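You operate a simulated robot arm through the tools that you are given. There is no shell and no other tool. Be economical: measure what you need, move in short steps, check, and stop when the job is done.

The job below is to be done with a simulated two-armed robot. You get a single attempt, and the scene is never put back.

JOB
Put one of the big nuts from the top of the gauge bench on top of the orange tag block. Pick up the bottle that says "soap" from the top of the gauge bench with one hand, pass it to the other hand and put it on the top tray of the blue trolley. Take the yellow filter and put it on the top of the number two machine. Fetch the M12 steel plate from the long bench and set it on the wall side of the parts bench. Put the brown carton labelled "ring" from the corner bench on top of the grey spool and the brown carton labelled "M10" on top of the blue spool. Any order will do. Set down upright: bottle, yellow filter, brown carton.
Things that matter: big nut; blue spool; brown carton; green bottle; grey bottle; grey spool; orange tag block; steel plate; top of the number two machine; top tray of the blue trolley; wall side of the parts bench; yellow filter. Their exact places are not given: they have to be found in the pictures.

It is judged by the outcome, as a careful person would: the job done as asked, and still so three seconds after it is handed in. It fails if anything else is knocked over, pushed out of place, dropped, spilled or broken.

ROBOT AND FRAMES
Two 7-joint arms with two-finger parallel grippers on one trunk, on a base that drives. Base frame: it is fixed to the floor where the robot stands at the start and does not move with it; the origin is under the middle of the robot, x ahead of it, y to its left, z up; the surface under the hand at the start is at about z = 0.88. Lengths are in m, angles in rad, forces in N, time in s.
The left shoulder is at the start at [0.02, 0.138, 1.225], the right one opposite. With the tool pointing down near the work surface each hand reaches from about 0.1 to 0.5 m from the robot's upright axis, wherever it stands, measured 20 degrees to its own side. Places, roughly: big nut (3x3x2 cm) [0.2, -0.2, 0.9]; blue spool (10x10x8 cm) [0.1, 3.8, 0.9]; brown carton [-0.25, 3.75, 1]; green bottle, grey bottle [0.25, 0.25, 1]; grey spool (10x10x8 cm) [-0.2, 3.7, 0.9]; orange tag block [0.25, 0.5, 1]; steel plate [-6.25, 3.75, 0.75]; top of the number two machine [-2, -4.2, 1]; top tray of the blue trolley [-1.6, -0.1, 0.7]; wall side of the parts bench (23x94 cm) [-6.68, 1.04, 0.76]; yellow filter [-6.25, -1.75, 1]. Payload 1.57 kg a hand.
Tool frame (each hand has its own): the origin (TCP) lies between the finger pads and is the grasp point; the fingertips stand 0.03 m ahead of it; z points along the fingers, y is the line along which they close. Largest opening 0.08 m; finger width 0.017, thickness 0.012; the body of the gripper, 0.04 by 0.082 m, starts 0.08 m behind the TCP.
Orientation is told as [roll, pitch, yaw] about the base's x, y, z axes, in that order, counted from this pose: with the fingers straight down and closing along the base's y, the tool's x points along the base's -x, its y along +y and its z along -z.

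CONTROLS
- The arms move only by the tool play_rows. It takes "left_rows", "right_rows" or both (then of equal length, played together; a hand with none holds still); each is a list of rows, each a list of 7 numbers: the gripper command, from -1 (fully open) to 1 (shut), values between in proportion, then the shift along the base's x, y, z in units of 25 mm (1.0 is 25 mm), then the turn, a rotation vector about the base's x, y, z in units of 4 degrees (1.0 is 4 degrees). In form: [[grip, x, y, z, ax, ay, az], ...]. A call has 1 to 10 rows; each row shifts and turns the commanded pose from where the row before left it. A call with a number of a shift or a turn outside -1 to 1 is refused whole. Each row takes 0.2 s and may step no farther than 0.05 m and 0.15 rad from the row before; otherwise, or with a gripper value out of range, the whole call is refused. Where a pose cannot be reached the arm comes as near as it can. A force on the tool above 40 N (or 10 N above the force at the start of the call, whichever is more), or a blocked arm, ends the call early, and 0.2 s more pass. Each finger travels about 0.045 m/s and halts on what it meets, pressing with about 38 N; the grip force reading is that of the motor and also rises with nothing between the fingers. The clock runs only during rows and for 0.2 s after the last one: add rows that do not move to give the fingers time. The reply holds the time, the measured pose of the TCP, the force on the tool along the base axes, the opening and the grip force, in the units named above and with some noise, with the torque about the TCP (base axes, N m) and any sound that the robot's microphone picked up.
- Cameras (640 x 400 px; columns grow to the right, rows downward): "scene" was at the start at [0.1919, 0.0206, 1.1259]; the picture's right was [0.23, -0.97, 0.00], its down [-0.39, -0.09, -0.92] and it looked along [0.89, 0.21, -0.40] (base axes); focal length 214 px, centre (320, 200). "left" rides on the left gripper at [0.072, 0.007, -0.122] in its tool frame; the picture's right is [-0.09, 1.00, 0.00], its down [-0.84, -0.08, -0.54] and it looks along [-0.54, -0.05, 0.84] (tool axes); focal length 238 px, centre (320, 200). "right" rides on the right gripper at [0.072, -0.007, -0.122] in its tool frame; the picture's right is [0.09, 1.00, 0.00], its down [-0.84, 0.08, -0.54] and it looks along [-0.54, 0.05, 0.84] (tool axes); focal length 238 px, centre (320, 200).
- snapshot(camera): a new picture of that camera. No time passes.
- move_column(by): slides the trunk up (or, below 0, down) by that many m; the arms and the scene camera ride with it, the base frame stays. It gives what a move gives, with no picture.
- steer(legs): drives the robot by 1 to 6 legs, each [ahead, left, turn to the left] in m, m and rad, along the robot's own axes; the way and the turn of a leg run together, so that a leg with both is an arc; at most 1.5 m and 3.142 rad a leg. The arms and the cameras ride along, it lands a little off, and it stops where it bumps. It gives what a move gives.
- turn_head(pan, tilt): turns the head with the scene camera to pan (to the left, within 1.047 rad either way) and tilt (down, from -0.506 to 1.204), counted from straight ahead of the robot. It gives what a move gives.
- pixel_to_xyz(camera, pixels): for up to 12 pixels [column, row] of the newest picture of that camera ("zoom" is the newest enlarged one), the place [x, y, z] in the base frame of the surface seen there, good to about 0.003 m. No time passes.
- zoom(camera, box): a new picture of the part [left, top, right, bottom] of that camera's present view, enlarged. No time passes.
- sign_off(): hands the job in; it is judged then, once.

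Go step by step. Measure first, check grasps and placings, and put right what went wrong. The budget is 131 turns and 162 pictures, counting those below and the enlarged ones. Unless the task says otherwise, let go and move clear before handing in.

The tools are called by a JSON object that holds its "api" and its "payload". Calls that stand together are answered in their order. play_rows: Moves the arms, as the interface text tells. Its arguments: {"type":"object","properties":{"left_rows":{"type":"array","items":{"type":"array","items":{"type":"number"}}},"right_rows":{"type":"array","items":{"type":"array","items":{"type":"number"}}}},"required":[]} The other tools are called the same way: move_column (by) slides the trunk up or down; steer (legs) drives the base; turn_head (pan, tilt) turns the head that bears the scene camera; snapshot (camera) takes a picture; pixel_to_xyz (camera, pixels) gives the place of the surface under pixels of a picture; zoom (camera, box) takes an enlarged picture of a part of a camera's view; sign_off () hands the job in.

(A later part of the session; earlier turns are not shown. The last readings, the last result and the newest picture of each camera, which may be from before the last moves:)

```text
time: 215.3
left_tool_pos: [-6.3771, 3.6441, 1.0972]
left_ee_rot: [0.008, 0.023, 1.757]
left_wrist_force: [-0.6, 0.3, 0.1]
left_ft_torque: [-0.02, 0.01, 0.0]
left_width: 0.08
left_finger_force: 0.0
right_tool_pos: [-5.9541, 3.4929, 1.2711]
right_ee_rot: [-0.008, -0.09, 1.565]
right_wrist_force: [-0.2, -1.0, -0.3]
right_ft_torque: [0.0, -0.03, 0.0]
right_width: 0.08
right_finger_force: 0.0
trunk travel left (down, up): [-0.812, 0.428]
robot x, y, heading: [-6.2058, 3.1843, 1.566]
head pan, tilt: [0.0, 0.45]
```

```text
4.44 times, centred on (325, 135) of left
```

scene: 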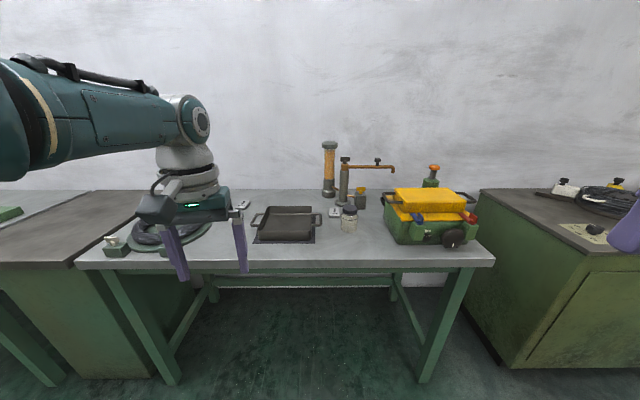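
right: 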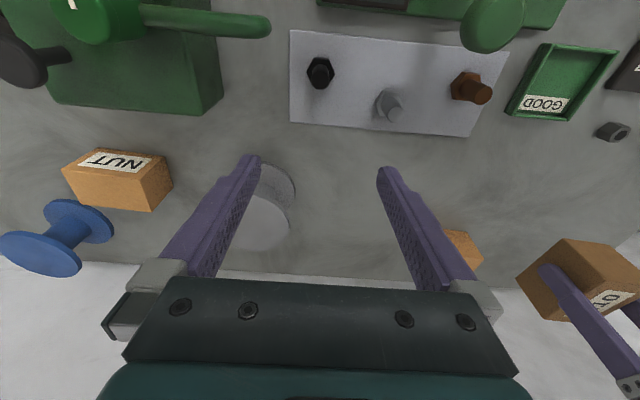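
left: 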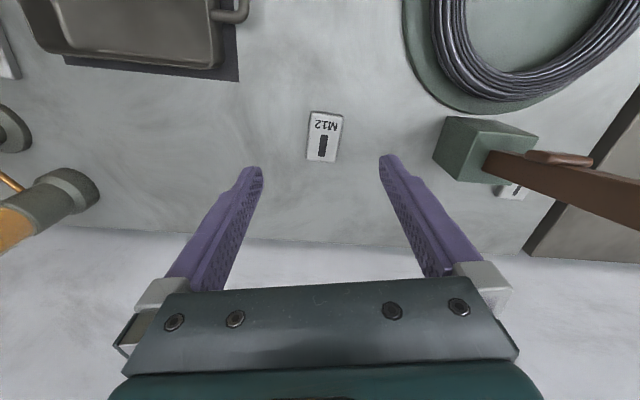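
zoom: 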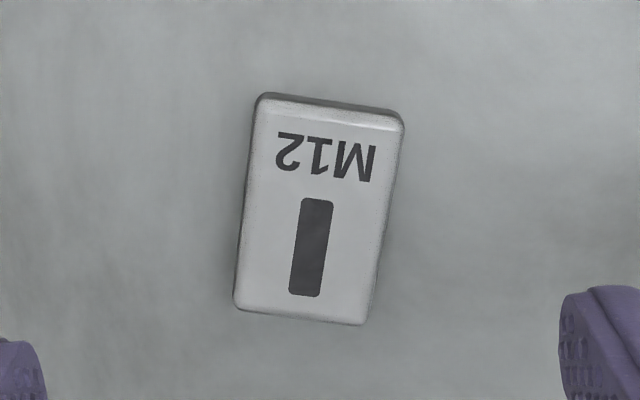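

Plate centre (-6.391,3.684), aligned with the axes. Rotate −0.186, shift the base 4 cm ahead, and check what is near the right hand before lowering.

{"api": "play_rows", "payload": {"left_rows": [[-0.6, 0, 0, 0, 0, 0, -0.9], [-0.6, 0, 0, 0, 0, 0, -0.9], [-0.6, 0, 0, 0, 0, 0, -0.86], [-0.6, 0, 0, 0, 0, 0, 0]]}}

{"api": "steer", "payload": {"legs": [[0.045, 0.014, 0]]}}

{"api": "turn_head", "payload": {"pan": -0.4, "tilt": 0.5}}

{"api": "snapshot", "payload": {"camera": "scene"}}

```text
time: 216.3
left_tool_pos: [-6.3781, 3.6439, 1.0974]
left_ee_rot: [0.008, 0.024, 1.571]
left_wrist_force: [-0.6, -1.2, -0.3]
left_ft_torque: [-0.04, 0.02, -0.01]
left_width: 0.0638
left_finger_force: 0.1
right_tool_pos: [-5.9545, 3.4913, 1.272]
right_ee_rot: [-0.009, -0.089, 1.566]
right_wrist_force: [-0.3, 0.7, -0.1]
right_ft_torque: [0.02, -0.03, -0.01]
right_width: 0.08
right_finger_force: 0.1
trunk travel left (down, up): [-0.812, 0.428]
robot x, y, heading: [-6.206, 3.1851, 1.566]
head pan, tilt: [0.0, 0.45]
```

```text
time: 217.2
left_tool_pos: [-6.3924, 3.6893, 1.0964]
left_ee_rot: [0.008, 0.025, 1.574]
left_wrist_force: [-0.4, 0.2, 0.4]
left_ft_torque: [0.01, -0.03, 0.0]
left_width: 0.0641
left_finger_force: 0.0
right_tool_pos: [-5.968, 3.5376, 1.271]
right_ee_rot: [-0.011, -0.091, 1.566]
right_wrist_force: [0.1, -0.3, 0.4]
right_ft_torque: [-0.02, 0.01, 0.02]
right_width: 0.08
right_finger_force: 0.1
trunk travel left (down, up): [-0.812, 0.428]
robot x, y, heading: [-6.2249, 3.2311, 1.566]
head pan, tilt: [0.0, 0.45]
```

```text
time: 218.1
left_tool_pos: [-6.3913, 3.6885, 1.0971]
left_ee_rot: [0.009, 0.023, 1.573]
left_wrist_force: [0.2, 0.8, 0.5]
left_ft_torque: [0.04, -0.01, 0.01]
left_width: 0.064
left_finger_force: 0.1
right_tool_pos: [-5.9676, 3.5366, 1.2708]
right_ee_rot: [-0.009, -0.089, 1.565]
right_wrist_force: [0.3, -0.2, -1.0]
right_ft_torque: [-0.04, -0.02, -0.02]
right_width: 0.0799
right_finger_force: 0.1
trunk travel left (down, up): [-0.812, 0.428]
robot x, y, heading: [-6.2226, 3.2274, 1.57]
head pan, tilt: [-0.4, 0.499]
```

```text
54 pictures are left
```

scene: 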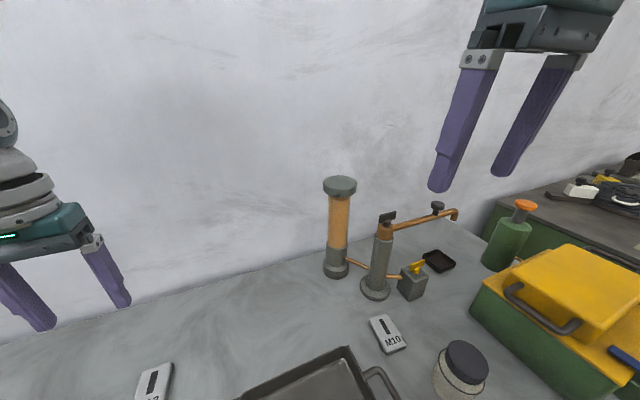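

{"api": "pixel_to_xyz", "payload": {"camera": "scene", "pixels": [[340, 185], [388, 217], [436, 208], [455, 215], [385, 240], [465, 355], [523, 205]]}}

```text
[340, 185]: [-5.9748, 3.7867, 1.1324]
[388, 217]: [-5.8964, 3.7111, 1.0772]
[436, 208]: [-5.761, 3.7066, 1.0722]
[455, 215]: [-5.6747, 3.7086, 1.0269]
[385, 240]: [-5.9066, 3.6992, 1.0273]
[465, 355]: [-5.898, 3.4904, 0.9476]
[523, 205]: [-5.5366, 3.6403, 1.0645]
```

Towers are ≥10 cm behind the right hand and the jar stays 8 cm under it, so the column can go down 0.19; then check.

{"api": "move_column", "payload": {"by": -0.175}}

{"api": "snapshot", "payload": {"camera": "left"}}

```text
time: 220.0
left_tool_pos: [-6.3911, 3.6907, 0.9232]
left_ee_rot: [0.009, 0.023, 1.572]
left_wrist_force: [0.9, -0.4, 0.6]
left_ft_torque: [-0.02, 0.03, 0.0]
left_width: 0.064
left_finger_force: 0.0
right_tool_pos: [-5.9677, 3.5371, 1.0961]
right_ee_rot: [-0.01, -0.09, 1.564]
right_wrist_force: [-0.4, -0.3, 0.2]
right_ft_torque: [-0.01, 0.0, 0.02]
right_width: 0.08
right_finger_force: 0.0
trunk travel left (down, up): [-0.638, 0.602]
robot x, y, heading: [-6.2214, 3.2281, 1.571]
head pan, tilt: [-0.4, 0.499]
```

```text
53 pictures are left
```

left: 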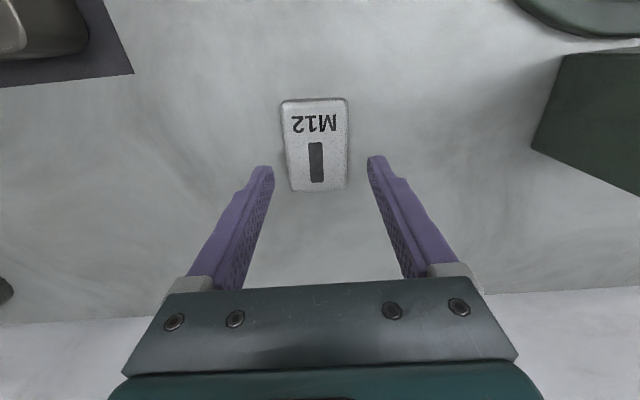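

Well aligned. Lower 0.038 and grip.

{"api": "move_column", "payload": {"by": -0.038}}

{"api": "play_rows", "payload": {"left_rows": [[0.5, 0, 0, 0, 0, 0, 0], [0.6, 0, 0, 0, 0, 0, 0], [0.6, 0, 0, 0, 0, 0, 0]]}}

{"api": "move_column", "payload": {"by": 0.2}}

{"api": "snapshot", "payload": {"camera": "left"}}

```text
time: 220.8
left_tool_pos: [-6.3911, 3.6898, 0.8842]
left_ee_rot: [0.007, 0.023, 1.575]
left_wrist_force: [-0.2, -0.4, 0.0]
left_ft_torque: [0.03, 0.03, 0.0]
left_width: 0.064
left_finger_force: 0.0
right_tool_pos: [-5.968, 3.5351, 1.0573]
right_ee_rot: [-0.01, -0.091, 1.566]
right_wrist_force: [0.2, 0.3, 0.4]
right_ft_torque: [0.0, 0.02, -0.02]
right_width: 0.0798
right_finger_force: 0.0
trunk travel left (down, up): [-0.6, 0.641]
robot x, y, heading: [-6.2173, 3.2312, 1.564]
head pan, tilt: [-0.4, 0.499]
```

```text
time: 221.7
left_tool_pos: [-6.3915, 3.6894, 0.8843]
left_ee_rot: [0.01, 0.023, 1.572]
left_wrist_force: [0.4, -0.6, 0.9]
left_ft_torque: [0.01, -0.08, -0.06]
left_width: 0.0502
left_finger_force: 29.5
right_tool_pos: [-5.9676, 3.5363, 1.0585]
right_ee_rot: [-0.01, -0.089, 1.565]
right_wrist_force: [-1.5, 0.0, 0.6]
right_ft_torque: [0.0, 0.01, 0.02]
right_width: 0.0802
right_finger_force: 0.0
trunk travel left (down, up): [-0.6, 0.641]
robot x, y, heading: [-6.221, 3.2284, 1.569]
head pan, tilt: [-0.4, 0.499]
```

```text
time: 223.8
left_tool_pos: [-6.3906, 3.6888, 1.0831]
left_ee_rot: [0.008, 0.022, 1.573]
left_wrist_force: [-0.1, 0.2, -2.8]
left_ft_torque: [-0.01, -0.02, 0.0]
left_width: 0.0495
left_finger_force: 37.9
right_tool_pos: [-5.9677, 3.5346, 1.2578]
right_ee_rot: [-0.011, -0.091, 1.566]
right_wrist_force: [-0.2, 0.4, 0.3]
right_ft_torque: [0.04, 0.01, -0.01]
right_width: 0.08
right_finger_force: 0.1
trunk travel left (down, up): [-0.8, 0.441]
robot x, y, heading: [-6.2239, 3.231, 1.567]
head pan, tilt: [-0.4, 0.499]
```

```text
52 pictures are left
```

left: 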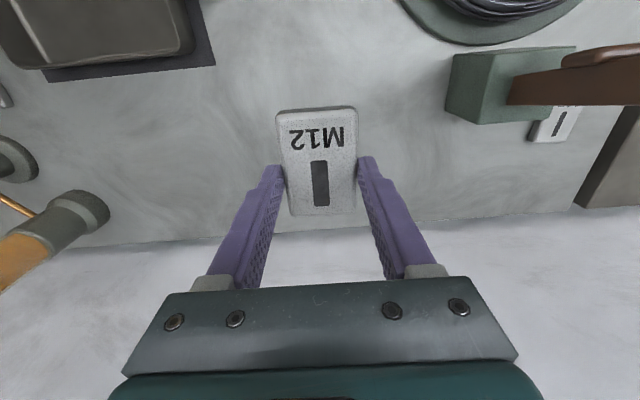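

Plate held (49.5 mm). Back off and look toward the parts bench, at (-6.7,1.0).

{"api": "steer", "payload": {"legs": [[-0.6, 0, 0], [0, 0, 1.6]]}}

{"api": "turn_head", "payload": {"pan": 0.8, "tilt": 0.4}}

{"api": "snapshot", "payload": {"camera": "scene"}}

{"api": "turn_head", "payload": {"pan": -0.1, "tilt": 0.4}}

{"api": "snapshot", "payload": {"camera": "scene"}}

```text
time: 231.2
left_tool_pos: [-6.6767, 2.4438, 1.0826]
left_ee_rot: [0.01, 0.022, -3.096]
left_wrist_force: [0.5, 0.0, -2.7]
left_ft_torque: [0.03, 0.03, 0.01]
left_width: 0.0496
left_finger_force: 37.7
right_tool_pos: [-6.5439, 2.8734, 1.2584]
right_ee_rot: [-0.009, -0.089, -3.103]
right_wrist_force: [-0.5, -0.2, -0.3]
right_ft_torque: [-0.04, -0.01, -0.04]
right_width: 0.08
right_finger_force: 0.0
trunk travel left (down, up): [-0.8, 0.441]
robot x, y, heading: [-6.2269, 2.6331, -3.104]
head pan, tilt: [-0.4, 0.499]
```

```text
time: 232.6
left_tool_pos: [-6.6766, 2.4442, 1.0845]
left_ee_rot: [0.009, 0.024, -3.097]
left_wrist_force: [0.1, -0.5, -3.1]
left_ft_torque: [0.02, 0.02, -0.03]
left_width: 0.0495
left_finger_force: 38.1
right_tool_pos: [-6.5431, 2.8732, 1.2576]
right_ee_rot: [-0.01, -0.089, -3.103]
right_wrist_force: [0.3, 0.5, 0.6]
right_ft_torque: [-0.01, 0.01, -0.01]
right_width: 0.0801
right_finger_force: 0.1
trunk travel left (down, up): [-0.8, 0.441]
robot x, y, heading: [-6.2252, 2.6344, -3.1]
head pan, tilt: [0.799, 0.4]
```

```text
51 pictures are left
```

scene: 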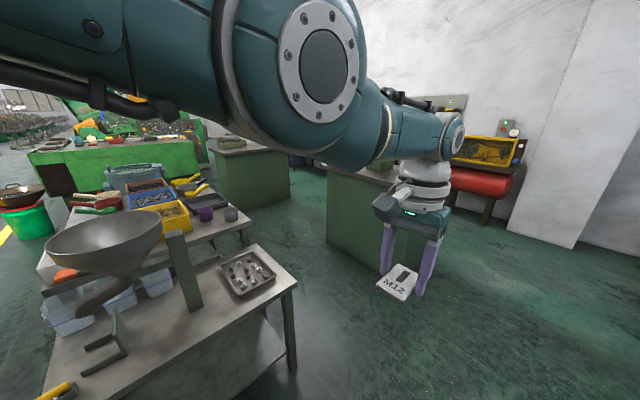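

```text
time: 233.8
left_tool_pos: [-6.6778, 2.4449, 1.0843]
left_ee_rot: [0.009, 0.023, -3.097]
left_wrist_force: [-0.1, 0.5, -3.8]
left_ft_torque: [-0.03, 0.01, -0.01]
left_width: 0.0496
left_finger_force: 38.2
right_tool_pos: [-6.5421, 2.8741, 1.2573]
right_ee_rot: [-0.01, -0.089, -3.103]
right_wrist_force: [-0.4, -1.2, -0.4]
right_ft_torque: [0.0, 0.0, 0.01]
right_width: 0.08
right_finger_force: 0.0
trunk travel left (down, up): [-0.8, 0.441]
robot x, y, heading: [-6.2273, 2.636, -3.103]
head pan, tilt: [-0.099, 0.4]
```

```text
50 pictures are left
```

scene: 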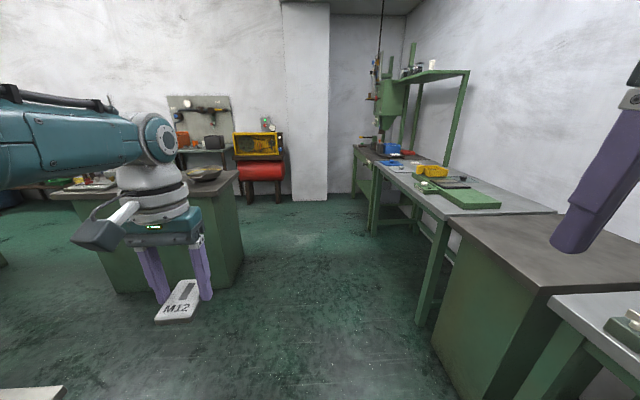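

{"api": "turn_head", "payload": {"pan": 1.0, "tilt": 0.6}}

{"api": "snapshot", "payload": {"camera": "scene"}}

{"api": "pixel_to_xyz", "payload": {"camera": "scene", "pixels": [[240, 235], [215, 175], [180, 280], [130, 330], [170, 235], [120, 185], [170, 165], [280, 300], [90, 200], [200, 200], [260, 250], [300, 200]]}}

```text
time: 235.1
left_tool_pos: [-6.6768, 2.4434, 1.0841]
left_ee_rot: [0.009, 0.021, -3.096]
left_wrist_force: [0.4, 0.0, -2.9]
left_ft_torque: [0.03, 0.02, -0.01]
left_width: 0.0496
left_finger_force: 37.5
right_tool_pos: [-6.5436, 2.8737, 1.2576]
right_ee_rot: [-0.01, -0.089, -3.103]
right_wrist_force: [0.6, 0.1, -0.2]
right_ft_torque: [-0.01, 0.0, -0.02]
right_width: 0.0799
right_finger_force: 0.1
trunk travel left (down, up): [-0.8, 0.441]
robot x, y, heading: [-6.2269, 2.635, -3.102]
head pan, tilt: [1.0, 0.6]
```

```text
49 pictures are left
```

scene: 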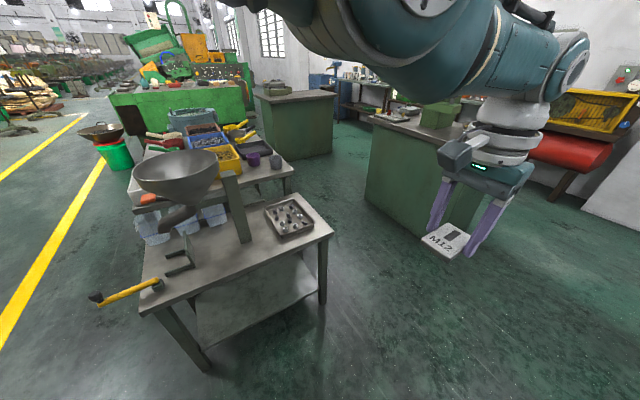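

```text
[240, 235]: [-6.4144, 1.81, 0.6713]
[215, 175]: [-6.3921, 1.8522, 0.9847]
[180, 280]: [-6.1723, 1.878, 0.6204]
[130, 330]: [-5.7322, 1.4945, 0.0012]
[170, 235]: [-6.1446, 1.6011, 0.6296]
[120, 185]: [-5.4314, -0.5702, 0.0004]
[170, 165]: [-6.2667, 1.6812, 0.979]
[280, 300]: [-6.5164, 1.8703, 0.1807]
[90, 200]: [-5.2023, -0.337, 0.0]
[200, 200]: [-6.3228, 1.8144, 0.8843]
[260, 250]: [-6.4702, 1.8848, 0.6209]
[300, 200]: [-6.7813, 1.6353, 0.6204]
```

{"api": "pixel_to_xyz", "payload": {"camera": "scene", "pixels": [[367, 190], [436, 232], [375, 130], [300, 158], [268, 95], [333, 150], [278, 163], [254, 160], [280, 172], [292, 185], [262, 178], [240, 130]]}}

{"api": "zoom", "payload": {"camera": "scene", "box": [130, 90, 380, 240]}}

```text
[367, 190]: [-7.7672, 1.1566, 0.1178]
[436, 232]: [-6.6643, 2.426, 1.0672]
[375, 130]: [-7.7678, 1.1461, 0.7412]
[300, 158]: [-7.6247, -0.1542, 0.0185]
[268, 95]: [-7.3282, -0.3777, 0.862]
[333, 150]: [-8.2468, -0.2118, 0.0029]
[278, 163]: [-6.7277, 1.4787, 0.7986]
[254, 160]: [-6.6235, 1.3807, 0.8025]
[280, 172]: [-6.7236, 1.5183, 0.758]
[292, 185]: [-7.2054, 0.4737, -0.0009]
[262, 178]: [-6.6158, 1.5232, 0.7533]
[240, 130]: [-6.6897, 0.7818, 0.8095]
```

```text
2.56 times, centred on (255, 165) of scene
```

zoom: 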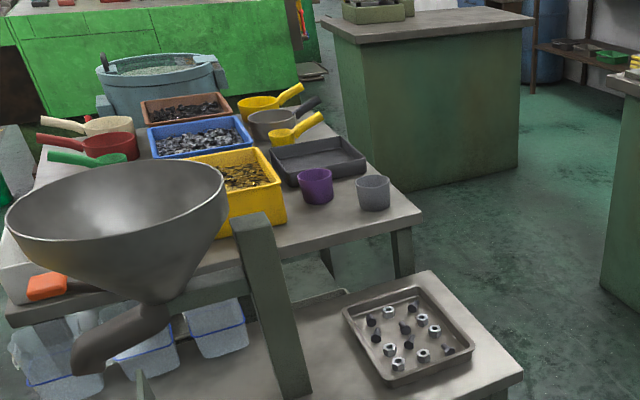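

The parts bench's wall side is the west strip (x≈−6.57…−6.8), with cups and a tray on it. I'll go round through the west aisle (x −6.8…−7.77) and face it.

{"api": "steer", "payload": {"legs": [[1.03, 0, 0], [0, 0, 1.53], [1.35, 0, 0]]}}

{"api": "turn_head", "payload": {"pan": 0.9, "tilt": 0.7}}

{"api": "snapshot", "payload": {"camera": "scene"}}

```text
time: 250.6
left_tool_pos: [-7.1148, 0.7883, 1.0827]
left_ee_rot: [0.008, 0.023, -1.584]
left_wrist_force: [-0.4, -0.4, -2.8]
left_ft_torque: [-0.01, 0.04, 0.03]
left_width: 0.0494
left_finger_force: 38.0
right_tool_pos: [-7.537, 0.9463, 1.2582]
right_ee_rot: [-0.01, -0.088, -1.592]
right_wrist_force: [-0.2, -0.2, -1.2]
right_ft_torque: [-0.02, -0.03, -0.03]
right_width: 0.0802
right_finger_force: 0.0
trunk travel left (down, up): [-0.8, 0.441]
robot x, y, heading: [-7.2767, 1.2499, -1.585]
head pan, tilt: [1.0, 0.6]
```

```text
time: 251.2
left_tool_pos: [-7.1151, 0.788, 1.0836]
left_ee_rot: [0.009, 0.023, -1.584]
left_wrist_force: [-0.1, -0.7, -2.9]
left_ft_torque: [-0.03, 0.02, 0.0]
left_width: 0.0494
left_finger_force: 38.6
right_tool_pos: [-7.5363, 0.9463, 1.2576]
right_ee_rot: [-0.01, -0.088, -1.592]
right_wrist_force: [0.3, 0.2, -0.2]
right_ft_torque: [0.01, -0.01, -0.01]
right_width: 0.08
right_finger_force: 0.0
trunk travel left (down, up): [-0.8, 0.441]
robot x, y, heading: [-7.2754, 1.2465, -1.593]
head pan, tilt: [0.901, 0.7]
```

```text
47 pictures are left
```

scene: 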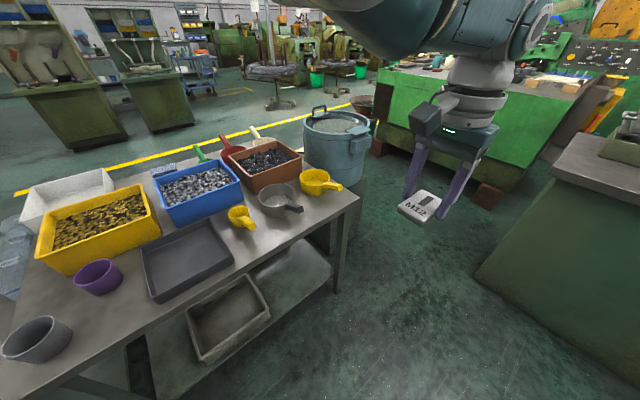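

The strip is visible: free areas around pixel (110,320) and (250,265). Measure.

{"api": "pixel_to_xyz", "payload": {"camera": "scene", "pixels": [[110, 320], [35, 340], [98, 278], [155, 300], [232, 255], [250, 265], [240, 218], [295, 210], [145, 250], [210, 300], [110, 350], [345, 195]]}}

```text
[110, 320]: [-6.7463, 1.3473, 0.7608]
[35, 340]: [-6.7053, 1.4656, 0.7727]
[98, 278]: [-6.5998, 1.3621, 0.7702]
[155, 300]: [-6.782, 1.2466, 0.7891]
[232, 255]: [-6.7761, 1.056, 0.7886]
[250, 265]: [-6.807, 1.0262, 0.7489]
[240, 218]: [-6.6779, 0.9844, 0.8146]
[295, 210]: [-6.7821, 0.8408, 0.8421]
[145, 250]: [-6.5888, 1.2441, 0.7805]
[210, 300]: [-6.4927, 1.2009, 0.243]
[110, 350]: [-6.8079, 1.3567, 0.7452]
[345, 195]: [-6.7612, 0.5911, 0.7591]
```

Free spot at (-6.72,1.35), between tray and cups. Turn to face the bench and bring the plate over it.

{"api": "steer", "payload": {"legs": [[0, 0, 1.59], [0.095, -0.07, 0]]}}

{"api": "snapshot", "payload": {"camera": "left"}}

```text
time: 256.4
left_tool_pos: [-6.7314, 1.3636, 1.0845]
left_ee_rot: [0.01, 0.023, 0.027]
left_wrist_force: [-0.2, 0.4, -3.3]
left_ft_torque: [-0.03, -0.03, 0.03]
left_width: 0.0495
left_finger_force: 37.5
right_tool_pos: [-6.8726, 0.9346, 1.2569]
right_ee_rot: [-0.009, -0.089, 0.019]
right_wrist_force: [-1.1, -0.5, -0.1]
right_ft_torque: [0.0, 0.0, 0.06]
right_width: 0.0797
right_finger_force: 0.0
trunk travel left (down, up): [-0.8, 0.441]
robot x, y, heading: [-7.1817, 1.1804, 0.02]
head pan, tilt: [0.901, 0.7]
```

```text
46 pictures are left
```

left: 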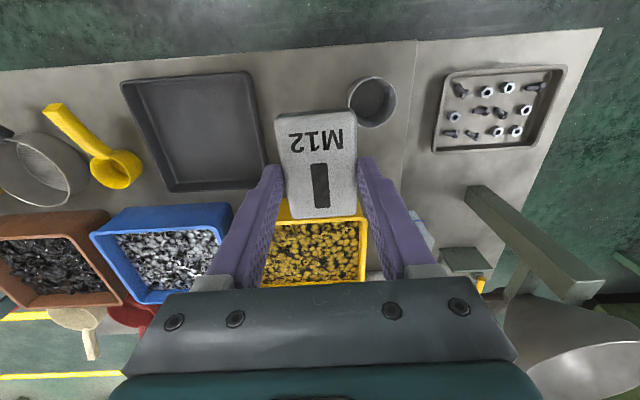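

{"api": "pixel_to_xyz", "payload": {"camera": "left", "pixels": [[350, 98], [372, 128], [372, 80], [260, 120], [262, 150], [310, 95], [290, 218], [365, 145], [300, 60]]}}

```text
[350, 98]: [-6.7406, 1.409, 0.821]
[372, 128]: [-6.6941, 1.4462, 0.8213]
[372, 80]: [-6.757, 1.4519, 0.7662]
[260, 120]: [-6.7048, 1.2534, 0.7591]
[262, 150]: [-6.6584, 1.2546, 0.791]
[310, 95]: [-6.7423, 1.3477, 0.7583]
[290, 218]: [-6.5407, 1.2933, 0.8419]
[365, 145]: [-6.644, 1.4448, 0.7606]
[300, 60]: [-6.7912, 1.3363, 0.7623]
```

Middle of the gap is y≈1.332. Strafe 0.031 right and lower with the column in two steps.

{"api": "steer", "payload": {"legs": [[0, -0.031, 0]]}}

{"api": "move_column", "payload": {"by": -0.275}}

{"api": "snapshot", "payload": {"camera": "left"}}

```text
time: 257.2
left_tool_pos: [-6.7288, 1.3332, 1.0839]
left_ee_rot: [0.01, 0.025, 0.027]
left_wrist_force: [0.5, 0.1, -3.0]
left_ft_torque: [0.03, 0.01, 0.02]
left_width: 0.0495
left_finger_force: 37.8
right_tool_pos: [-6.8699, 0.9041, 1.2572]
right_ee_rot: [-0.009, -0.088, 0.022]
right_wrist_force: [-0.8, -0.4, -0.8]
right_ft_torque: [0.0, 0.0, -0.01]
right_width: 0.0802
right_finger_force: 0.1
trunk travel left (down, up): [-0.8, 0.441]
robot x, y, heading: [-7.1823, 1.1488, 0.025]
head pan, tilt: [0.901, 0.7]
```

```text
time: 260.0
left_tool_pos: [-6.7305, 1.3332, 0.809]
left_ee_rot: [0.01, 0.024, 0.029]
left_wrist_force: [-0.1, 0.0, -2.4]
left_ft_torque: [-0.02, -0.04, -0.01]
left_width: 0.0494
left_finger_force: 38.2
right_tool_pos: [-6.8715, 0.9048, 0.9825]
right_ee_rot: [-0.007, -0.091, 0.021]
right_wrist_force: [0.3, -0.3, 0.6]
right_ft_torque: [0.03, 0.02, 0.01]
right_width: 0.08
right_finger_force: 0.1
trunk travel left (down, up): [-0.524, 0.716]
robot x, y, heading: [-7.1783, 1.1517, 0.021]
head pan, tilt: [0.901, 0.7]
```

```text
45 pictures are left
```

left: 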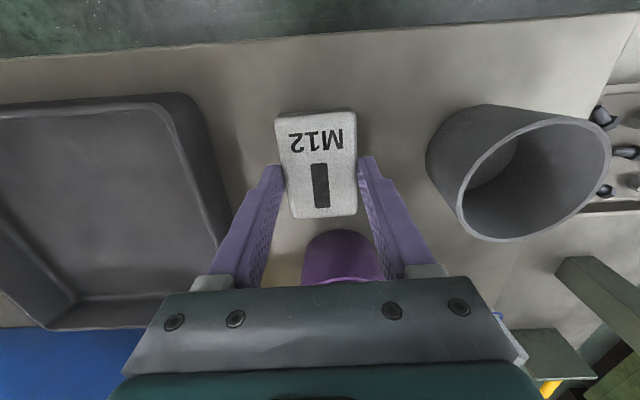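

{"api": "move_column", "payload": {"by": -0.012}}

{"api": "move_column", "payload": {"by": -0.002}}

```text
time: 260.6
left_tool_pos: [-6.7293, 1.3319, 0.7964]
left_ee_rot: [0.009, 0.025, 0.028]
left_wrist_force: [0.2, -0.2, -1.8]
left_ft_torque: [-0.01, -0.02, 0.03]
left_width: 0.0493
left_finger_force: 37.8
right_tool_pos: [-6.8716, 0.9044, 0.9719]
right_ee_rot: [-0.008, -0.089, 0.022]
right_wrist_force: [-0.3, 0.0, 0.2]
right_ft_torque: [0.0, 0.03, -0.01]
right_width: 0.0799
right_finger_force: 0.0
trunk travel left (down, up): [-0.512, 0.728]
robot x, y, heading: [-7.1806, 1.1522, 0.021]
head pan, tilt: [0.901, 0.7]
```

```text
time: 261.1
left_tool_pos: [-6.7302, 1.3306, 0.7945]
left_ee_rot: [0.009, 0.024, 0.027]
left_wrist_force: [-0.1, -0.1, -2.5]
left_ft_torque: [-0.04, -0.03, -0.01]
left_width: 0.0496
left_finger_force: 38.3
right_tool_pos: [-6.8698, 0.9037, 0.9686]
right_ee_rot: [-0.009, -0.089, 0.021]
right_wrist_force: [0.6, -0.5, -0.5]
right_ft_torque: [0.01, 0.0, 0.03]
right_width: 0.0798
right_finger_force: 0.0
trunk travel left (down, up): [-0.51, 0.73]
robot x, y, heading: [-7.183, 1.1503, 0.023]
head pan, tilt: [0.901, 0.7]
```

{"api": "move_column", "payload": {"by": -0.002}}

{"api": "move_column", "payload": {"by": -0.0015}}

```text
time: 261.6
left_tool_pos: [-6.7285, 1.3315, 0.7946]
left_ee_rot: [0.006, 0.023, 0.025]
left_wrist_force: [-7.6, -0.5, 19.5]
left_ft_torque: [-0.46, 0.44, -0.01]
left_width: 0.0499
left_finger_force: 37.4
right_tool_pos: [-6.8708, 0.9043, 0.9669]
right_ee_rot: [-0.008, -0.088, 0.021]
right_wrist_force: [-0.1, -0.3, 0.4]
right_ft_torque: [-0.01, 0.0, 0.01]
right_width: 0.0801
right_finger_force: 0.0
trunk travel left (down, up): [-0.508, 0.732]
robot x, y, heading: [-7.1841, 1.1503, 0.022]
head pan, tilt: [0.901, 0.7]
```

```text
time: 262.1
left_tool_pos: [-6.7288, 1.3323, 0.7929]
left_ee_rot: [0.008, 0.021, 0.028]
left_wrist_force: [-10.1, -3.0, 29.7]
left_ft_torque: [-0.21, 0.26, -0.05]
left_width: 0.0494
left_finger_force: 37.8
right_tool_pos: [-6.8708, 0.9048, 0.966]
right_ee_rot: [-0.009, -0.088, 0.021]
right_wrist_force: [-0.2, 0.1, -0.2]
right_ft_torque: [0.03, 0.0, 0.0]
right_width: 0.0801
right_finger_force: 0.0
trunk travel left (down, up): [-0.507, 0.733]
robot x, y, heading: [-7.1813, 1.1515, 0.025]
head pan, tilt: [0.901, 0.7]
```

The plate rests on the bench (30 N). Ease 2 mm, open a little, and rise.

{"api": "move_column", "payload": {"by": 0.002}}

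{"api": "play_rows", "payload": {"left_rows": [[-0.3, 0, 0, 0, 0, 0, 0], [-0.6, 0, 0, 0, 0, 0, 0], [-0.6, 0, 0, 0, 0, 0, 0]]}}

{"api": "move_column", "payload": {"by": 0.28}}

{"api": "snapshot", "payload": {"camera": "left"}}

```text
time: 262.7
left_tool_pos: [-6.7272, 1.3317, 0.7921]
left_ee_rot: [0.007, 0.02, 0.027]
left_wrist_force: [0.1, -1.3, 8.0]
left_ft_torque: [-0.19, -0.35, -0.1]
left_width: 0.0496
left_finger_force: 37.9
right_tool_pos: [-6.8707, 0.9052, 0.9672]
right_ee_rot: [-0.01, -0.092, 0.02]
right_wrist_force: [0.1, 0.6, -0.6]
right_ft_torque: [0.0, -0.02, 0.0]
right_width: 0.0802
right_finger_force: 0.1
trunk travel left (down, up): [-0.509, 0.731]
robot x, y, heading: [-7.1808, 1.1496, 0.018]
head pan, tilt: [0.901, 0.7]
```

```text
time: 263.5
left_tool_pos: [-6.7295, 1.3316, 0.7934]
left_ee_rot: [0.009, 0.025, 0.028]
left_wrist_force: [-0.3, 0.3, -0.1]
left_ft_torque: [-0.02, 0.01, 0.02]
left_width: 0.064
left_finger_force: 0.0
right_tool_pos: [-6.8709, 0.9055, 0.9678]
right_ee_rot: [-0.01, -0.09, 0.02]
right_wrist_force: [-0.3, 1.0, 0.5]
right_ft_torque: [0.01, 0.0, 0.01]
right_width: 0.08
right_finger_force: 0.0
trunk travel left (down, up): [-0.509, 0.731]
robot x, y, heading: [-7.1823, 1.1489, 0.022]
head pan, tilt: [0.901, 0.7]
```

```text
time: 266.3
left_tool_pos: [-6.7298, 1.3326, 1.0739]
left_ee_rot: [0.007, 0.025, 0.027]
left_wrist_force: [1.0, -0.1, 0.4]
left_ft_torque: [0.02, -0.01, -0.04]
left_width: 0.0639
left_finger_force: 0.1
right_tool_pos: [-6.871, 0.9047, 1.2473]
right_ee_rot: [-0.009, -0.089, 0.023]
right_wrist_force: [0.5, 0.0, 0.0]
right_ft_torque: [0.01, 0.01, -0.04]
right_width: 0.0799
right_finger_force: 0.0
trunk travel left (down, up): [-0.789, 0.451]
robot x, y, heading: [-7.1826, 1.1471, 0.023]
head pan, tilt: [0.901, 0.7]
```

```text
44 pictures are left
```

left: 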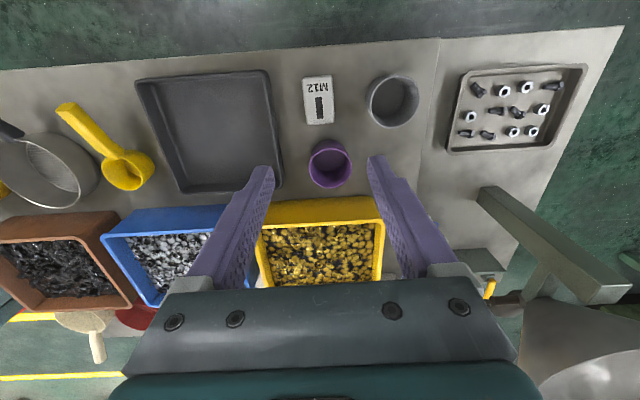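

The M12 plate lies on the wall side. Next the yellow filter near (-6.25,-1.75): turn to face −y and look.

{"api": "steer", "payload": {"legs": [[-0.08, 0, 0], [0, 0, -1.59]]}}

{"api": "turn_head", "payload": {"pan": 0.35, "tilt": 0.35}}

{"api": "snapshot", "payload": {"camera": "scene"}}

{"api": "pixel_to_xyz", "payload": {"camera": "scene", "pixels": [[320, 200], [250, 150], [200, 150], [300, 150], [350, 150], [400, 180], [250, 200], [450, 170], [300, 230], [380, 250], [150, 200], [320, 300]]}}

```text
time: 271.3
left_tool_pos: [-7.0975, 0.6885, 1.0726]
left_ee_rot: [0.009, 0.025, -1.581]
left_wrist_force: [0.0, 0.4, -0.3]
left_ft_torque: [0.01, 0.02, 0.02]
left_width: 0.0642
left_finger_force: 0.0
right_tool_pos: [-7.5206, 0.8468, 1.2473]
right_ee_rot: [-0.009, -0.088, -1.588]
right_wrist_force: [-0.3, -0.2, 0.2]
right_ft_torque: [-0.01, -0.03, 0.01]
right_width: 0.0798
right_finger_force: 0.1
trunk travel left (down, up): [-0.789, 0.451]
robot x, y, heading: [-7.2647, 1.1512, -1.59]
head pan, tilt: [0.901, 0.7]
```

```text
time: 272.2
left_tool_pos: [-7.1, 0.6882, 1.0733]
left_ee_rot: [0.008, 0.024, -1.582]
left_wrist_force: [-0.4, 0.7, -0.4]
left_ft_torque: [-0.03, 0.0, -0.01]
left_width: 0.064
left_finger_force: 0.0
right_tool_pos: [-7.521, 0.8465, 1.2463]
right_ee_rot: [-0.009, -0.09, -1.588]
right_wrist_force: [-1.0, -0.3, 0.6]
right_ft_torque: [-0.02, -0.01, -0.01]
right_width: 0.0797
right_finger_force: 0.0
trunk travel left (down, up): [-0.789, 0.451]
robot x, y, heading: [-7.2666, 1.147, -1.586]
head pan, tilt: [0.351, 0.351]
```

```text
43 pictures are left
```

scene: 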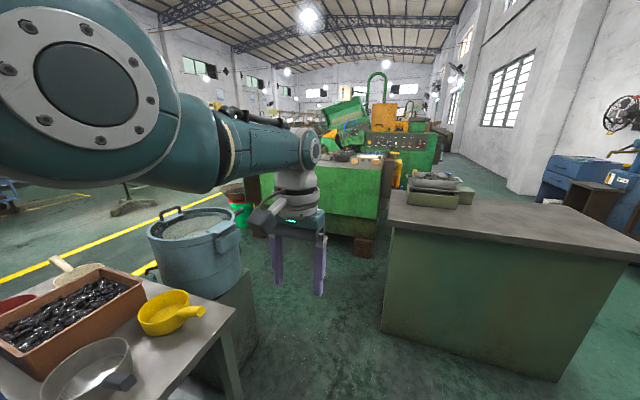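

```text
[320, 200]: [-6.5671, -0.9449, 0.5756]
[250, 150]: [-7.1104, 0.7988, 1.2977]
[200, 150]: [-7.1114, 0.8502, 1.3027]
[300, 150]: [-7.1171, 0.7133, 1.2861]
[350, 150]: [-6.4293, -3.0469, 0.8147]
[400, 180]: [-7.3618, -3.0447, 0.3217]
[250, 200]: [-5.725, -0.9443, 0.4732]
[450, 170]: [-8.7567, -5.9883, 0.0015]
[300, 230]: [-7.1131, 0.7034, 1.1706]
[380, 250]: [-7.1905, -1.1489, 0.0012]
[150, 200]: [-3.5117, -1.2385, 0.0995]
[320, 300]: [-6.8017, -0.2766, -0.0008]
```

{"api": "zoom", "payload": {"camera": "scene", "box": [310, 80, 450, 240]}}

{"api": "pixel_to_xyz", "payload": {"camera": "scene", "pixels": [[395, 165], [380, 205], [375, 165], [365, 160], [340, 158], [330, 135], [385, 200], [360, 250], [246, 195]]}}

```text
2.50 times, centred on (380, 160) of scene
```

zoom: 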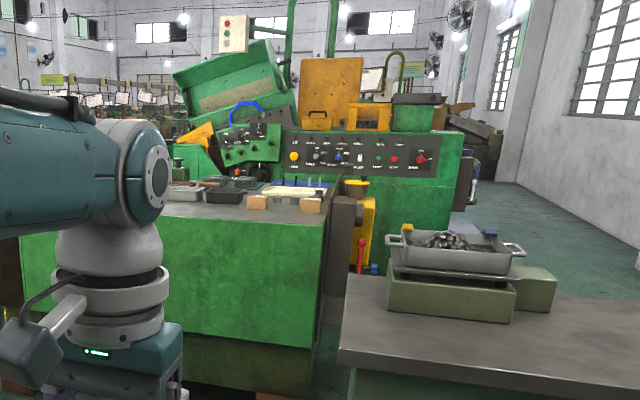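

```text
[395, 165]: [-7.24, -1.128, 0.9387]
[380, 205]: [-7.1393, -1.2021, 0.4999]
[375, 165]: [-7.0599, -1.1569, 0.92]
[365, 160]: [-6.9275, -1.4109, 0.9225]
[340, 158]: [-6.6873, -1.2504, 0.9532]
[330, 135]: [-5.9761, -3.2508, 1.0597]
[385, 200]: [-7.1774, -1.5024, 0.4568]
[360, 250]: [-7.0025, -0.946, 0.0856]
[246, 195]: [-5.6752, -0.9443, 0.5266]
```

The filter isn't visible from here (arm and panel hide it), and the passage south is tight. I'll go around by the east aisle (x≈−5.1) and look from there.

{"api": "steer", "payload": {"legs": [[-1.47, 0, 0.015], [0, 1.1, 0], [0, 1.05, 0], [1.45, 0, 0], [1.45, 0, 0]]}}

{"api": "turn_head", "payload": {"pan": -0.6, "tilt": 0.35}}

{"api": "snapshot", "payload": {"camera": "scene"}}

```text
time: 303.4
left_tool_pos: [-4.9452, -0.7286, 1.0728]
left_ee_rot: [0.009, 0.025, -1.591]
left_wrist_force: [0.3, 0.0, 0.3]
left_ft_torque: [-0.01, -0.01, 0.01]
left_width: 0.0638
left_finger_force: 0.1
right_tool_pos: [-5.3647, -0.566, 1.2482]
right_ee_rot: [-0.008, -0.089, -1.597]
right_wrist_force: [0.4, -0.3, 0.4]
right_ft_torque: [0.0, 0.0, 0.02]
right_width: 0.0802
right_finger_force: 0.1
trunk travel left (down, up): [-0.789, 0.451]
robot x, y, heading: [-5.1044, -0.2652, -1.595]
head pan, tilt: [0.351, 0.351]
```

```text
time: 304.6
left_tool_pos: [-4.9445, -0.7274, 1.0738]
left_ee_rot: [0.01, 0.024, -1.59]
left_wrist_force: [-0.3, 0.6, 0.6]
left_ft_torque: [0.03, 0.01, -0.02]
left_width: 0.0642
left_finger_force: 0.2
right_tool_pos: [-5.3658, -0.5677, 1.2471]
right_ee_rot: [-0.009, -0.09, -1.597]
right_wrist_force: [0.1, -0.4, -0.4]
right_ft_torque: [0.0, 0.0, 0.0]
right_width: 0.0801
right_finger_force: 0.0
trunk travel left (down, up): [-0.789, 0.451]
robot x, y, heading: [-5.1044, -0.2638, -1.597]
head pan, tilt: [-0.6, 0.351]
```

```text
41 pictures are left
```

scene: 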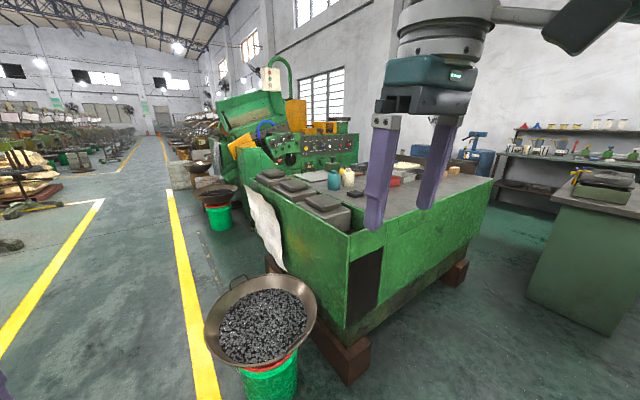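

{"api": "zoom", "payload": {"camera": "scene", "box": [230, 110, 440, 240]}}

{"api": "pixel_to_xyz", "payload": {"camera": "scene", "pixels": [[348, 178], [333, 180], [242, 145], [393, 170], [265, 240], [260, 290], [350, 230], [295, 195], [262, 380], [325, 200]]}}

```text
3.05 times, centred on (335, 175) of scene
```

zoom: 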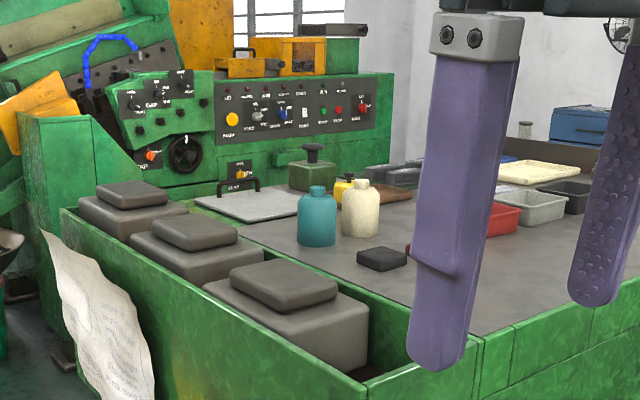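

```text
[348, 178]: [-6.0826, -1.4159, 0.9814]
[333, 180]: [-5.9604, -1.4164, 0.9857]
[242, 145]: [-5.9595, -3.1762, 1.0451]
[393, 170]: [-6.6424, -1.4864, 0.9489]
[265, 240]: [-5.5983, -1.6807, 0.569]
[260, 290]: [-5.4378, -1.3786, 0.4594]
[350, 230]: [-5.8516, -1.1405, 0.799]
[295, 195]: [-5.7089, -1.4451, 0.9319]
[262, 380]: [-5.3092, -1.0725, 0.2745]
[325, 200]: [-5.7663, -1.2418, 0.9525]
```

{"api": "pixel_to_xyz", "payload": {"camera": "zoom", "pixels": [[345, 186], [338, 193], [240, 210], [240, 175], [300, 155], [313, 180], [100, 180], [120, 195], [230, 265], [395, 190], [270, 195], [350, 160]]}}

{"api": "zoom", "payload": {"camera": "scene", "box": [310, 150, 370, 190]}}

```text
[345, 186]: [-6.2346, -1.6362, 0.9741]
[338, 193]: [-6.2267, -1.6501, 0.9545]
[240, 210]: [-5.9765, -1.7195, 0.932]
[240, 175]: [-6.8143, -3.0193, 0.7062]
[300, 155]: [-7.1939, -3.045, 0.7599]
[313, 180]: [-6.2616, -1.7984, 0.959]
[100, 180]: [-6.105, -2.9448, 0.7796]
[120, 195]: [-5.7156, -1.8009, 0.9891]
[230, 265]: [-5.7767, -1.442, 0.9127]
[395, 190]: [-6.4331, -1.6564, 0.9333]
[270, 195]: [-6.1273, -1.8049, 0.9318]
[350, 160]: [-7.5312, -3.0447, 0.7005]
```

```text
10.00 times, centred on (340, 170) of scene
```

zoom: 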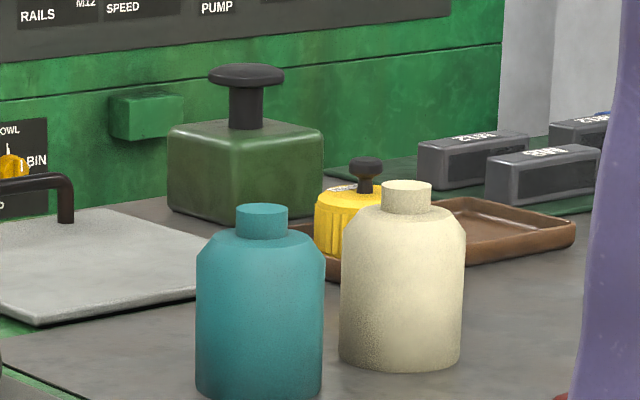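

The yellow filter (ribbed, dark knob) is at about (-6.23,-1.65), near the table's south side (edge ≈ −1.85); the panel machine starts at y≈−3. I'll go down the east aisle and look into the space south of the table.

{"api": "steer", "payload": {"legs": [[0, 0.65, 0], [1.4, 0, 0], [0.7, 0, 0], [0, 0, -1.545]]}}

{"api": "turn_head", "payload": {"pan": 0, "tilt": 0.35}}

{"api": "snapshot", "payload": {"camera": "scene"}}

{"api": "pixel_to_xyz", "payload": {"camera": "scene", "pixels": [[320, 350], [320, 300], [320, 250], [320, 215], [250, 250], [400, 250], [350, 280], [290, 300], [420, 210], [280, 220], [360, 230], [380, 300]]}}

```text
time: 322.1
left_tool_pos: [-5.0098, -2.5084, 1.0729]
left_ee_rot: [0.008, 0.023, 3.075]
left_wrist_force: [-0.7, -0.7, 0.6]
left_ft_torque: [-0.02, -0.01, 0.02]
left_width: 0.0641
left_finger_force: 0.0
right_tool_pos: [-4.8278, -2.0953, 1.247]
right_ee_rot: [-0.011, -0.088, 3.067]
right_wrist_force: [-0.5, -0.2, -0.2]
right_ft_torque: [0.02, -0.01, -0.04]
right_width: 0.0798
right_finger_force: 0.0
trunk travel left (down, up): [-0.789, 0.451]
robot x, y, heading: [-4.5407, -2.3711, 3.071]
head pan, tilt: [-0.6, 0.351]
```

```text
time: 323.1
left_tool_pos: [-5.0109, -2.5084, 1.0728]
left_ee_rot: [0.009, 0.024, 3.073]
left_wrist_force: [-0.3, 0.3, -0.1]
left_ft_torque: [0.03, -0.03, 0.0]
left_width: 0.0639
left_finger_force: 0.0
right_tool_pos: [-4.8283, -2.095, 1.2475]
right_ee_rot: [-0.008, -0.089, 3.067]
right_wrist_force: [0.5, -0.3, -0.3]
right_ft_torque: [-0.02, -0.01, 0.0]
right_width: 0.0797
right_finger_force: 0.0
trunk travel left (down, up): [-0.789, 0.451]
robot x, y, heading: [-4.5409, -2.3704, 3.067]
head pan, tilt: [0.0, 0.351]
```

```text
38 pictures are left
```

scene: 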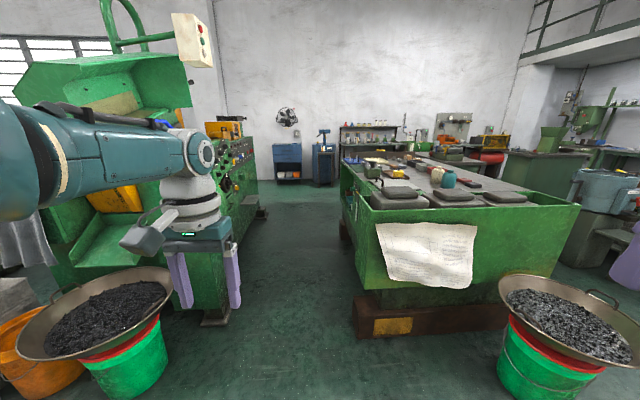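

```text
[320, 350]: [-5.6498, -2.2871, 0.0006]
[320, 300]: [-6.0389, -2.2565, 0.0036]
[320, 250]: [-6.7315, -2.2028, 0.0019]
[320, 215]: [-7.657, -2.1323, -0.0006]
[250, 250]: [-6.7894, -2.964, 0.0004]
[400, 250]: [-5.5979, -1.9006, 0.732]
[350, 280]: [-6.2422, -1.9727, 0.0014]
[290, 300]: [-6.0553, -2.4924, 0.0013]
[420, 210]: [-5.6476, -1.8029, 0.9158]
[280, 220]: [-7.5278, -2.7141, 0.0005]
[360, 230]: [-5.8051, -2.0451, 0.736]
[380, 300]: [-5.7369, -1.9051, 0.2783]
```

There's an open aisle (y −2.05…−2.95) south of the table. Raise the column 0.1, drive in to x≈−6.2, y≈−2.42 and turn to face the table.

{"api": "move_column", "payload": {"by": 0.1}}

{"api": "steer", "payload": {"legs": [[0, 0, 0.075], [1.4, 0.05, 0], [0.24, 0, 0], [0, 0, -1.571]]}}

{"api": "turn_head", "payload": {"pan": 0, "tilt": 0.65}}

{"api": "snapshot", "payload": {"camera": "scene"}}

{"api": "snapshot", "payload": {"camera": "left"}}

```text
time: 324.4
left_tool_pos: [-5.0107, -2.5076, 1.1725]
left_ee_rot: [0.009, 0.024, 3.071]
left_wrist_force: [0.0, -0.1, 0.7]
left_ft_torque: [-0.01, 0.0, 0.01]
left_width: 0.0641
left_finger_force: 0.0
right_tool_pos: [-4.8278, -2.0961, 1.3477]
right_ee_rot: [-0.008, -0.089, 3.066]
right_wrist_force: [0.4, 0.4, -0.1]
right_ft_torque: [0.01, -0.01, -0.01]
right_width: 0.0801
right_finger_force: 0.1
trunk travel left (down, up): [-0.889, 0.351]
robot x, y, heading: [-4.5425, -2.3718, 3.07]
head pan, tilt: [0.0, 0.351]
```

```text
time: 337.1
left_tool_pos: [-6.362, -1.9248, 1.1729]
left_ee_rot: [0.009, 0.025, 1.553]
left_wrist_force: [0.3, -0.2, -0.6]
left_ft_torque: [-0.02, 0.01, 0.0]
left_width: 0.0641
left_finger_force: 0.1
right_tool_pos: [-5.9401, -2.0854, 1.3477]
right_ee_rot: [-0.007, -0.087, 1.544]
right_wrist_force: [0.8, 0.2, -1.0]
right_ft_torque: [-0.02, 0.04, -0.02]
right_width: 0.0801
right_finger_force: 0.2
trunk travel left (down, up): [-0.889, 0.351]
robot x, y, heading: [-6.2036, -2.3875, 1.547]
head pan, tilt: [0.0, 0.351]
```

```text
time: 337.9
left_tool_pos: [-6.3616, -1.9256, 1.1721]
left_ee_rot: [0.011, 0.025, 1.553]
left_wrist_force: [-0.2, 0.9, 0.4]
left_ft_torque: [0.06, -0.03, -0.01]
left_width: 0.064
left_finger_force: 0.0
right_tool_pos: [-5.9419, -2.0863, 1.3468]
right_ee_rot: [-0.008, -0.088, 1.546]
right_wrist_force: [-0.2, -1.0, -0.3]
right_ft_torque: [-0.01, 0.01, -0.01]
right_width: 0.08
right_finger_force: 0.0
trunk travel left (down, up): [-0.889, 0.351]
robot x, y, heading: [-6.2012, -2.3868, 1.546]
head pan, tilt: [0.0, 0.649]
```

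```text
37 pictures are left
```

scene: 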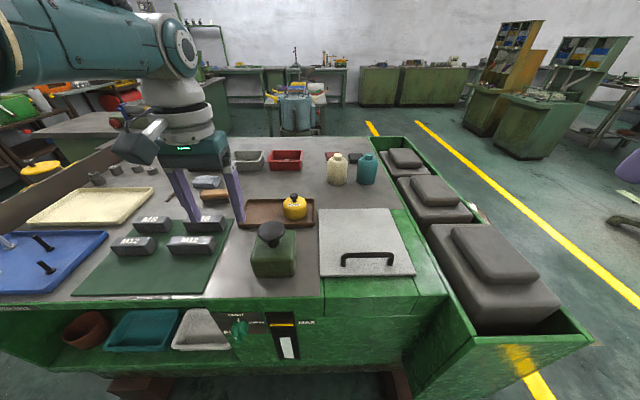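

```text
36 pictures are left
```

left: 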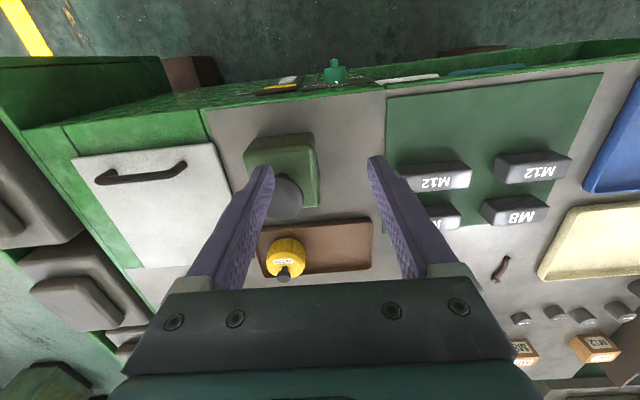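

The filter (scene 294,207) sits in a brown tray behind the green tank. Measure it.

{"api": "pixel_to_xyz", "payload": {"camera": "scene", "pixels": [[294, 196], [294, 208], [285, 208], [304, 208], [294, 217], [271, 230], [271, 262], [320, 222], [258, 215]]}}

{"api": "pixel_to_xyz", "payload": {"camera": "left", "pixels": [[285, 272], [286, 258], [286, 242], [270, 258], [303, 258], [340, 250], [285, 195]]}}

{"api": "zoom", "payload": {"camera": "scene", "box": [230, 170, 350, 290]}}

```text
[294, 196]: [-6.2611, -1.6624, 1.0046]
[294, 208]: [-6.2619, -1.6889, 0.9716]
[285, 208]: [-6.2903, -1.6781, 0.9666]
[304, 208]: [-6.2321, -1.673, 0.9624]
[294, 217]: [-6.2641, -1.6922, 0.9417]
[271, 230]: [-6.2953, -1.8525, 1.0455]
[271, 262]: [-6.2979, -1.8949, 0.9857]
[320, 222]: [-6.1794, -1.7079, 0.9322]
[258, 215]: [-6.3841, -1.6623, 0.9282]
```

```text
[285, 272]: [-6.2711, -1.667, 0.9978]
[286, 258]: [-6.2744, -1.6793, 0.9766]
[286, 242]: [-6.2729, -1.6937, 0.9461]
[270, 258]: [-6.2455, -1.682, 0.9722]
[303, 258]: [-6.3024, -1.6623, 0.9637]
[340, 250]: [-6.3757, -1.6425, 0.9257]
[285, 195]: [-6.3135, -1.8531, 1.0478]
```

```text
3.33 times, centred on (290, 230) of scene
```

zoom: 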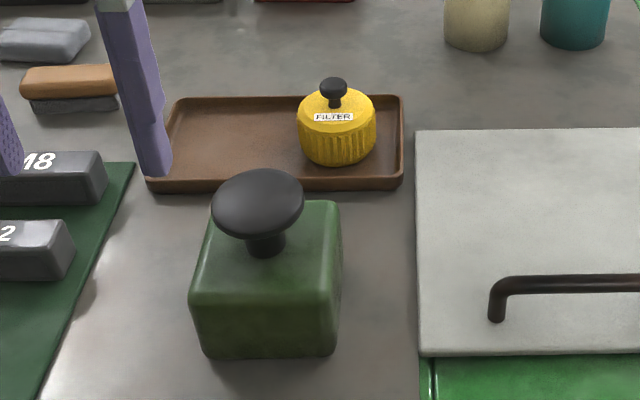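

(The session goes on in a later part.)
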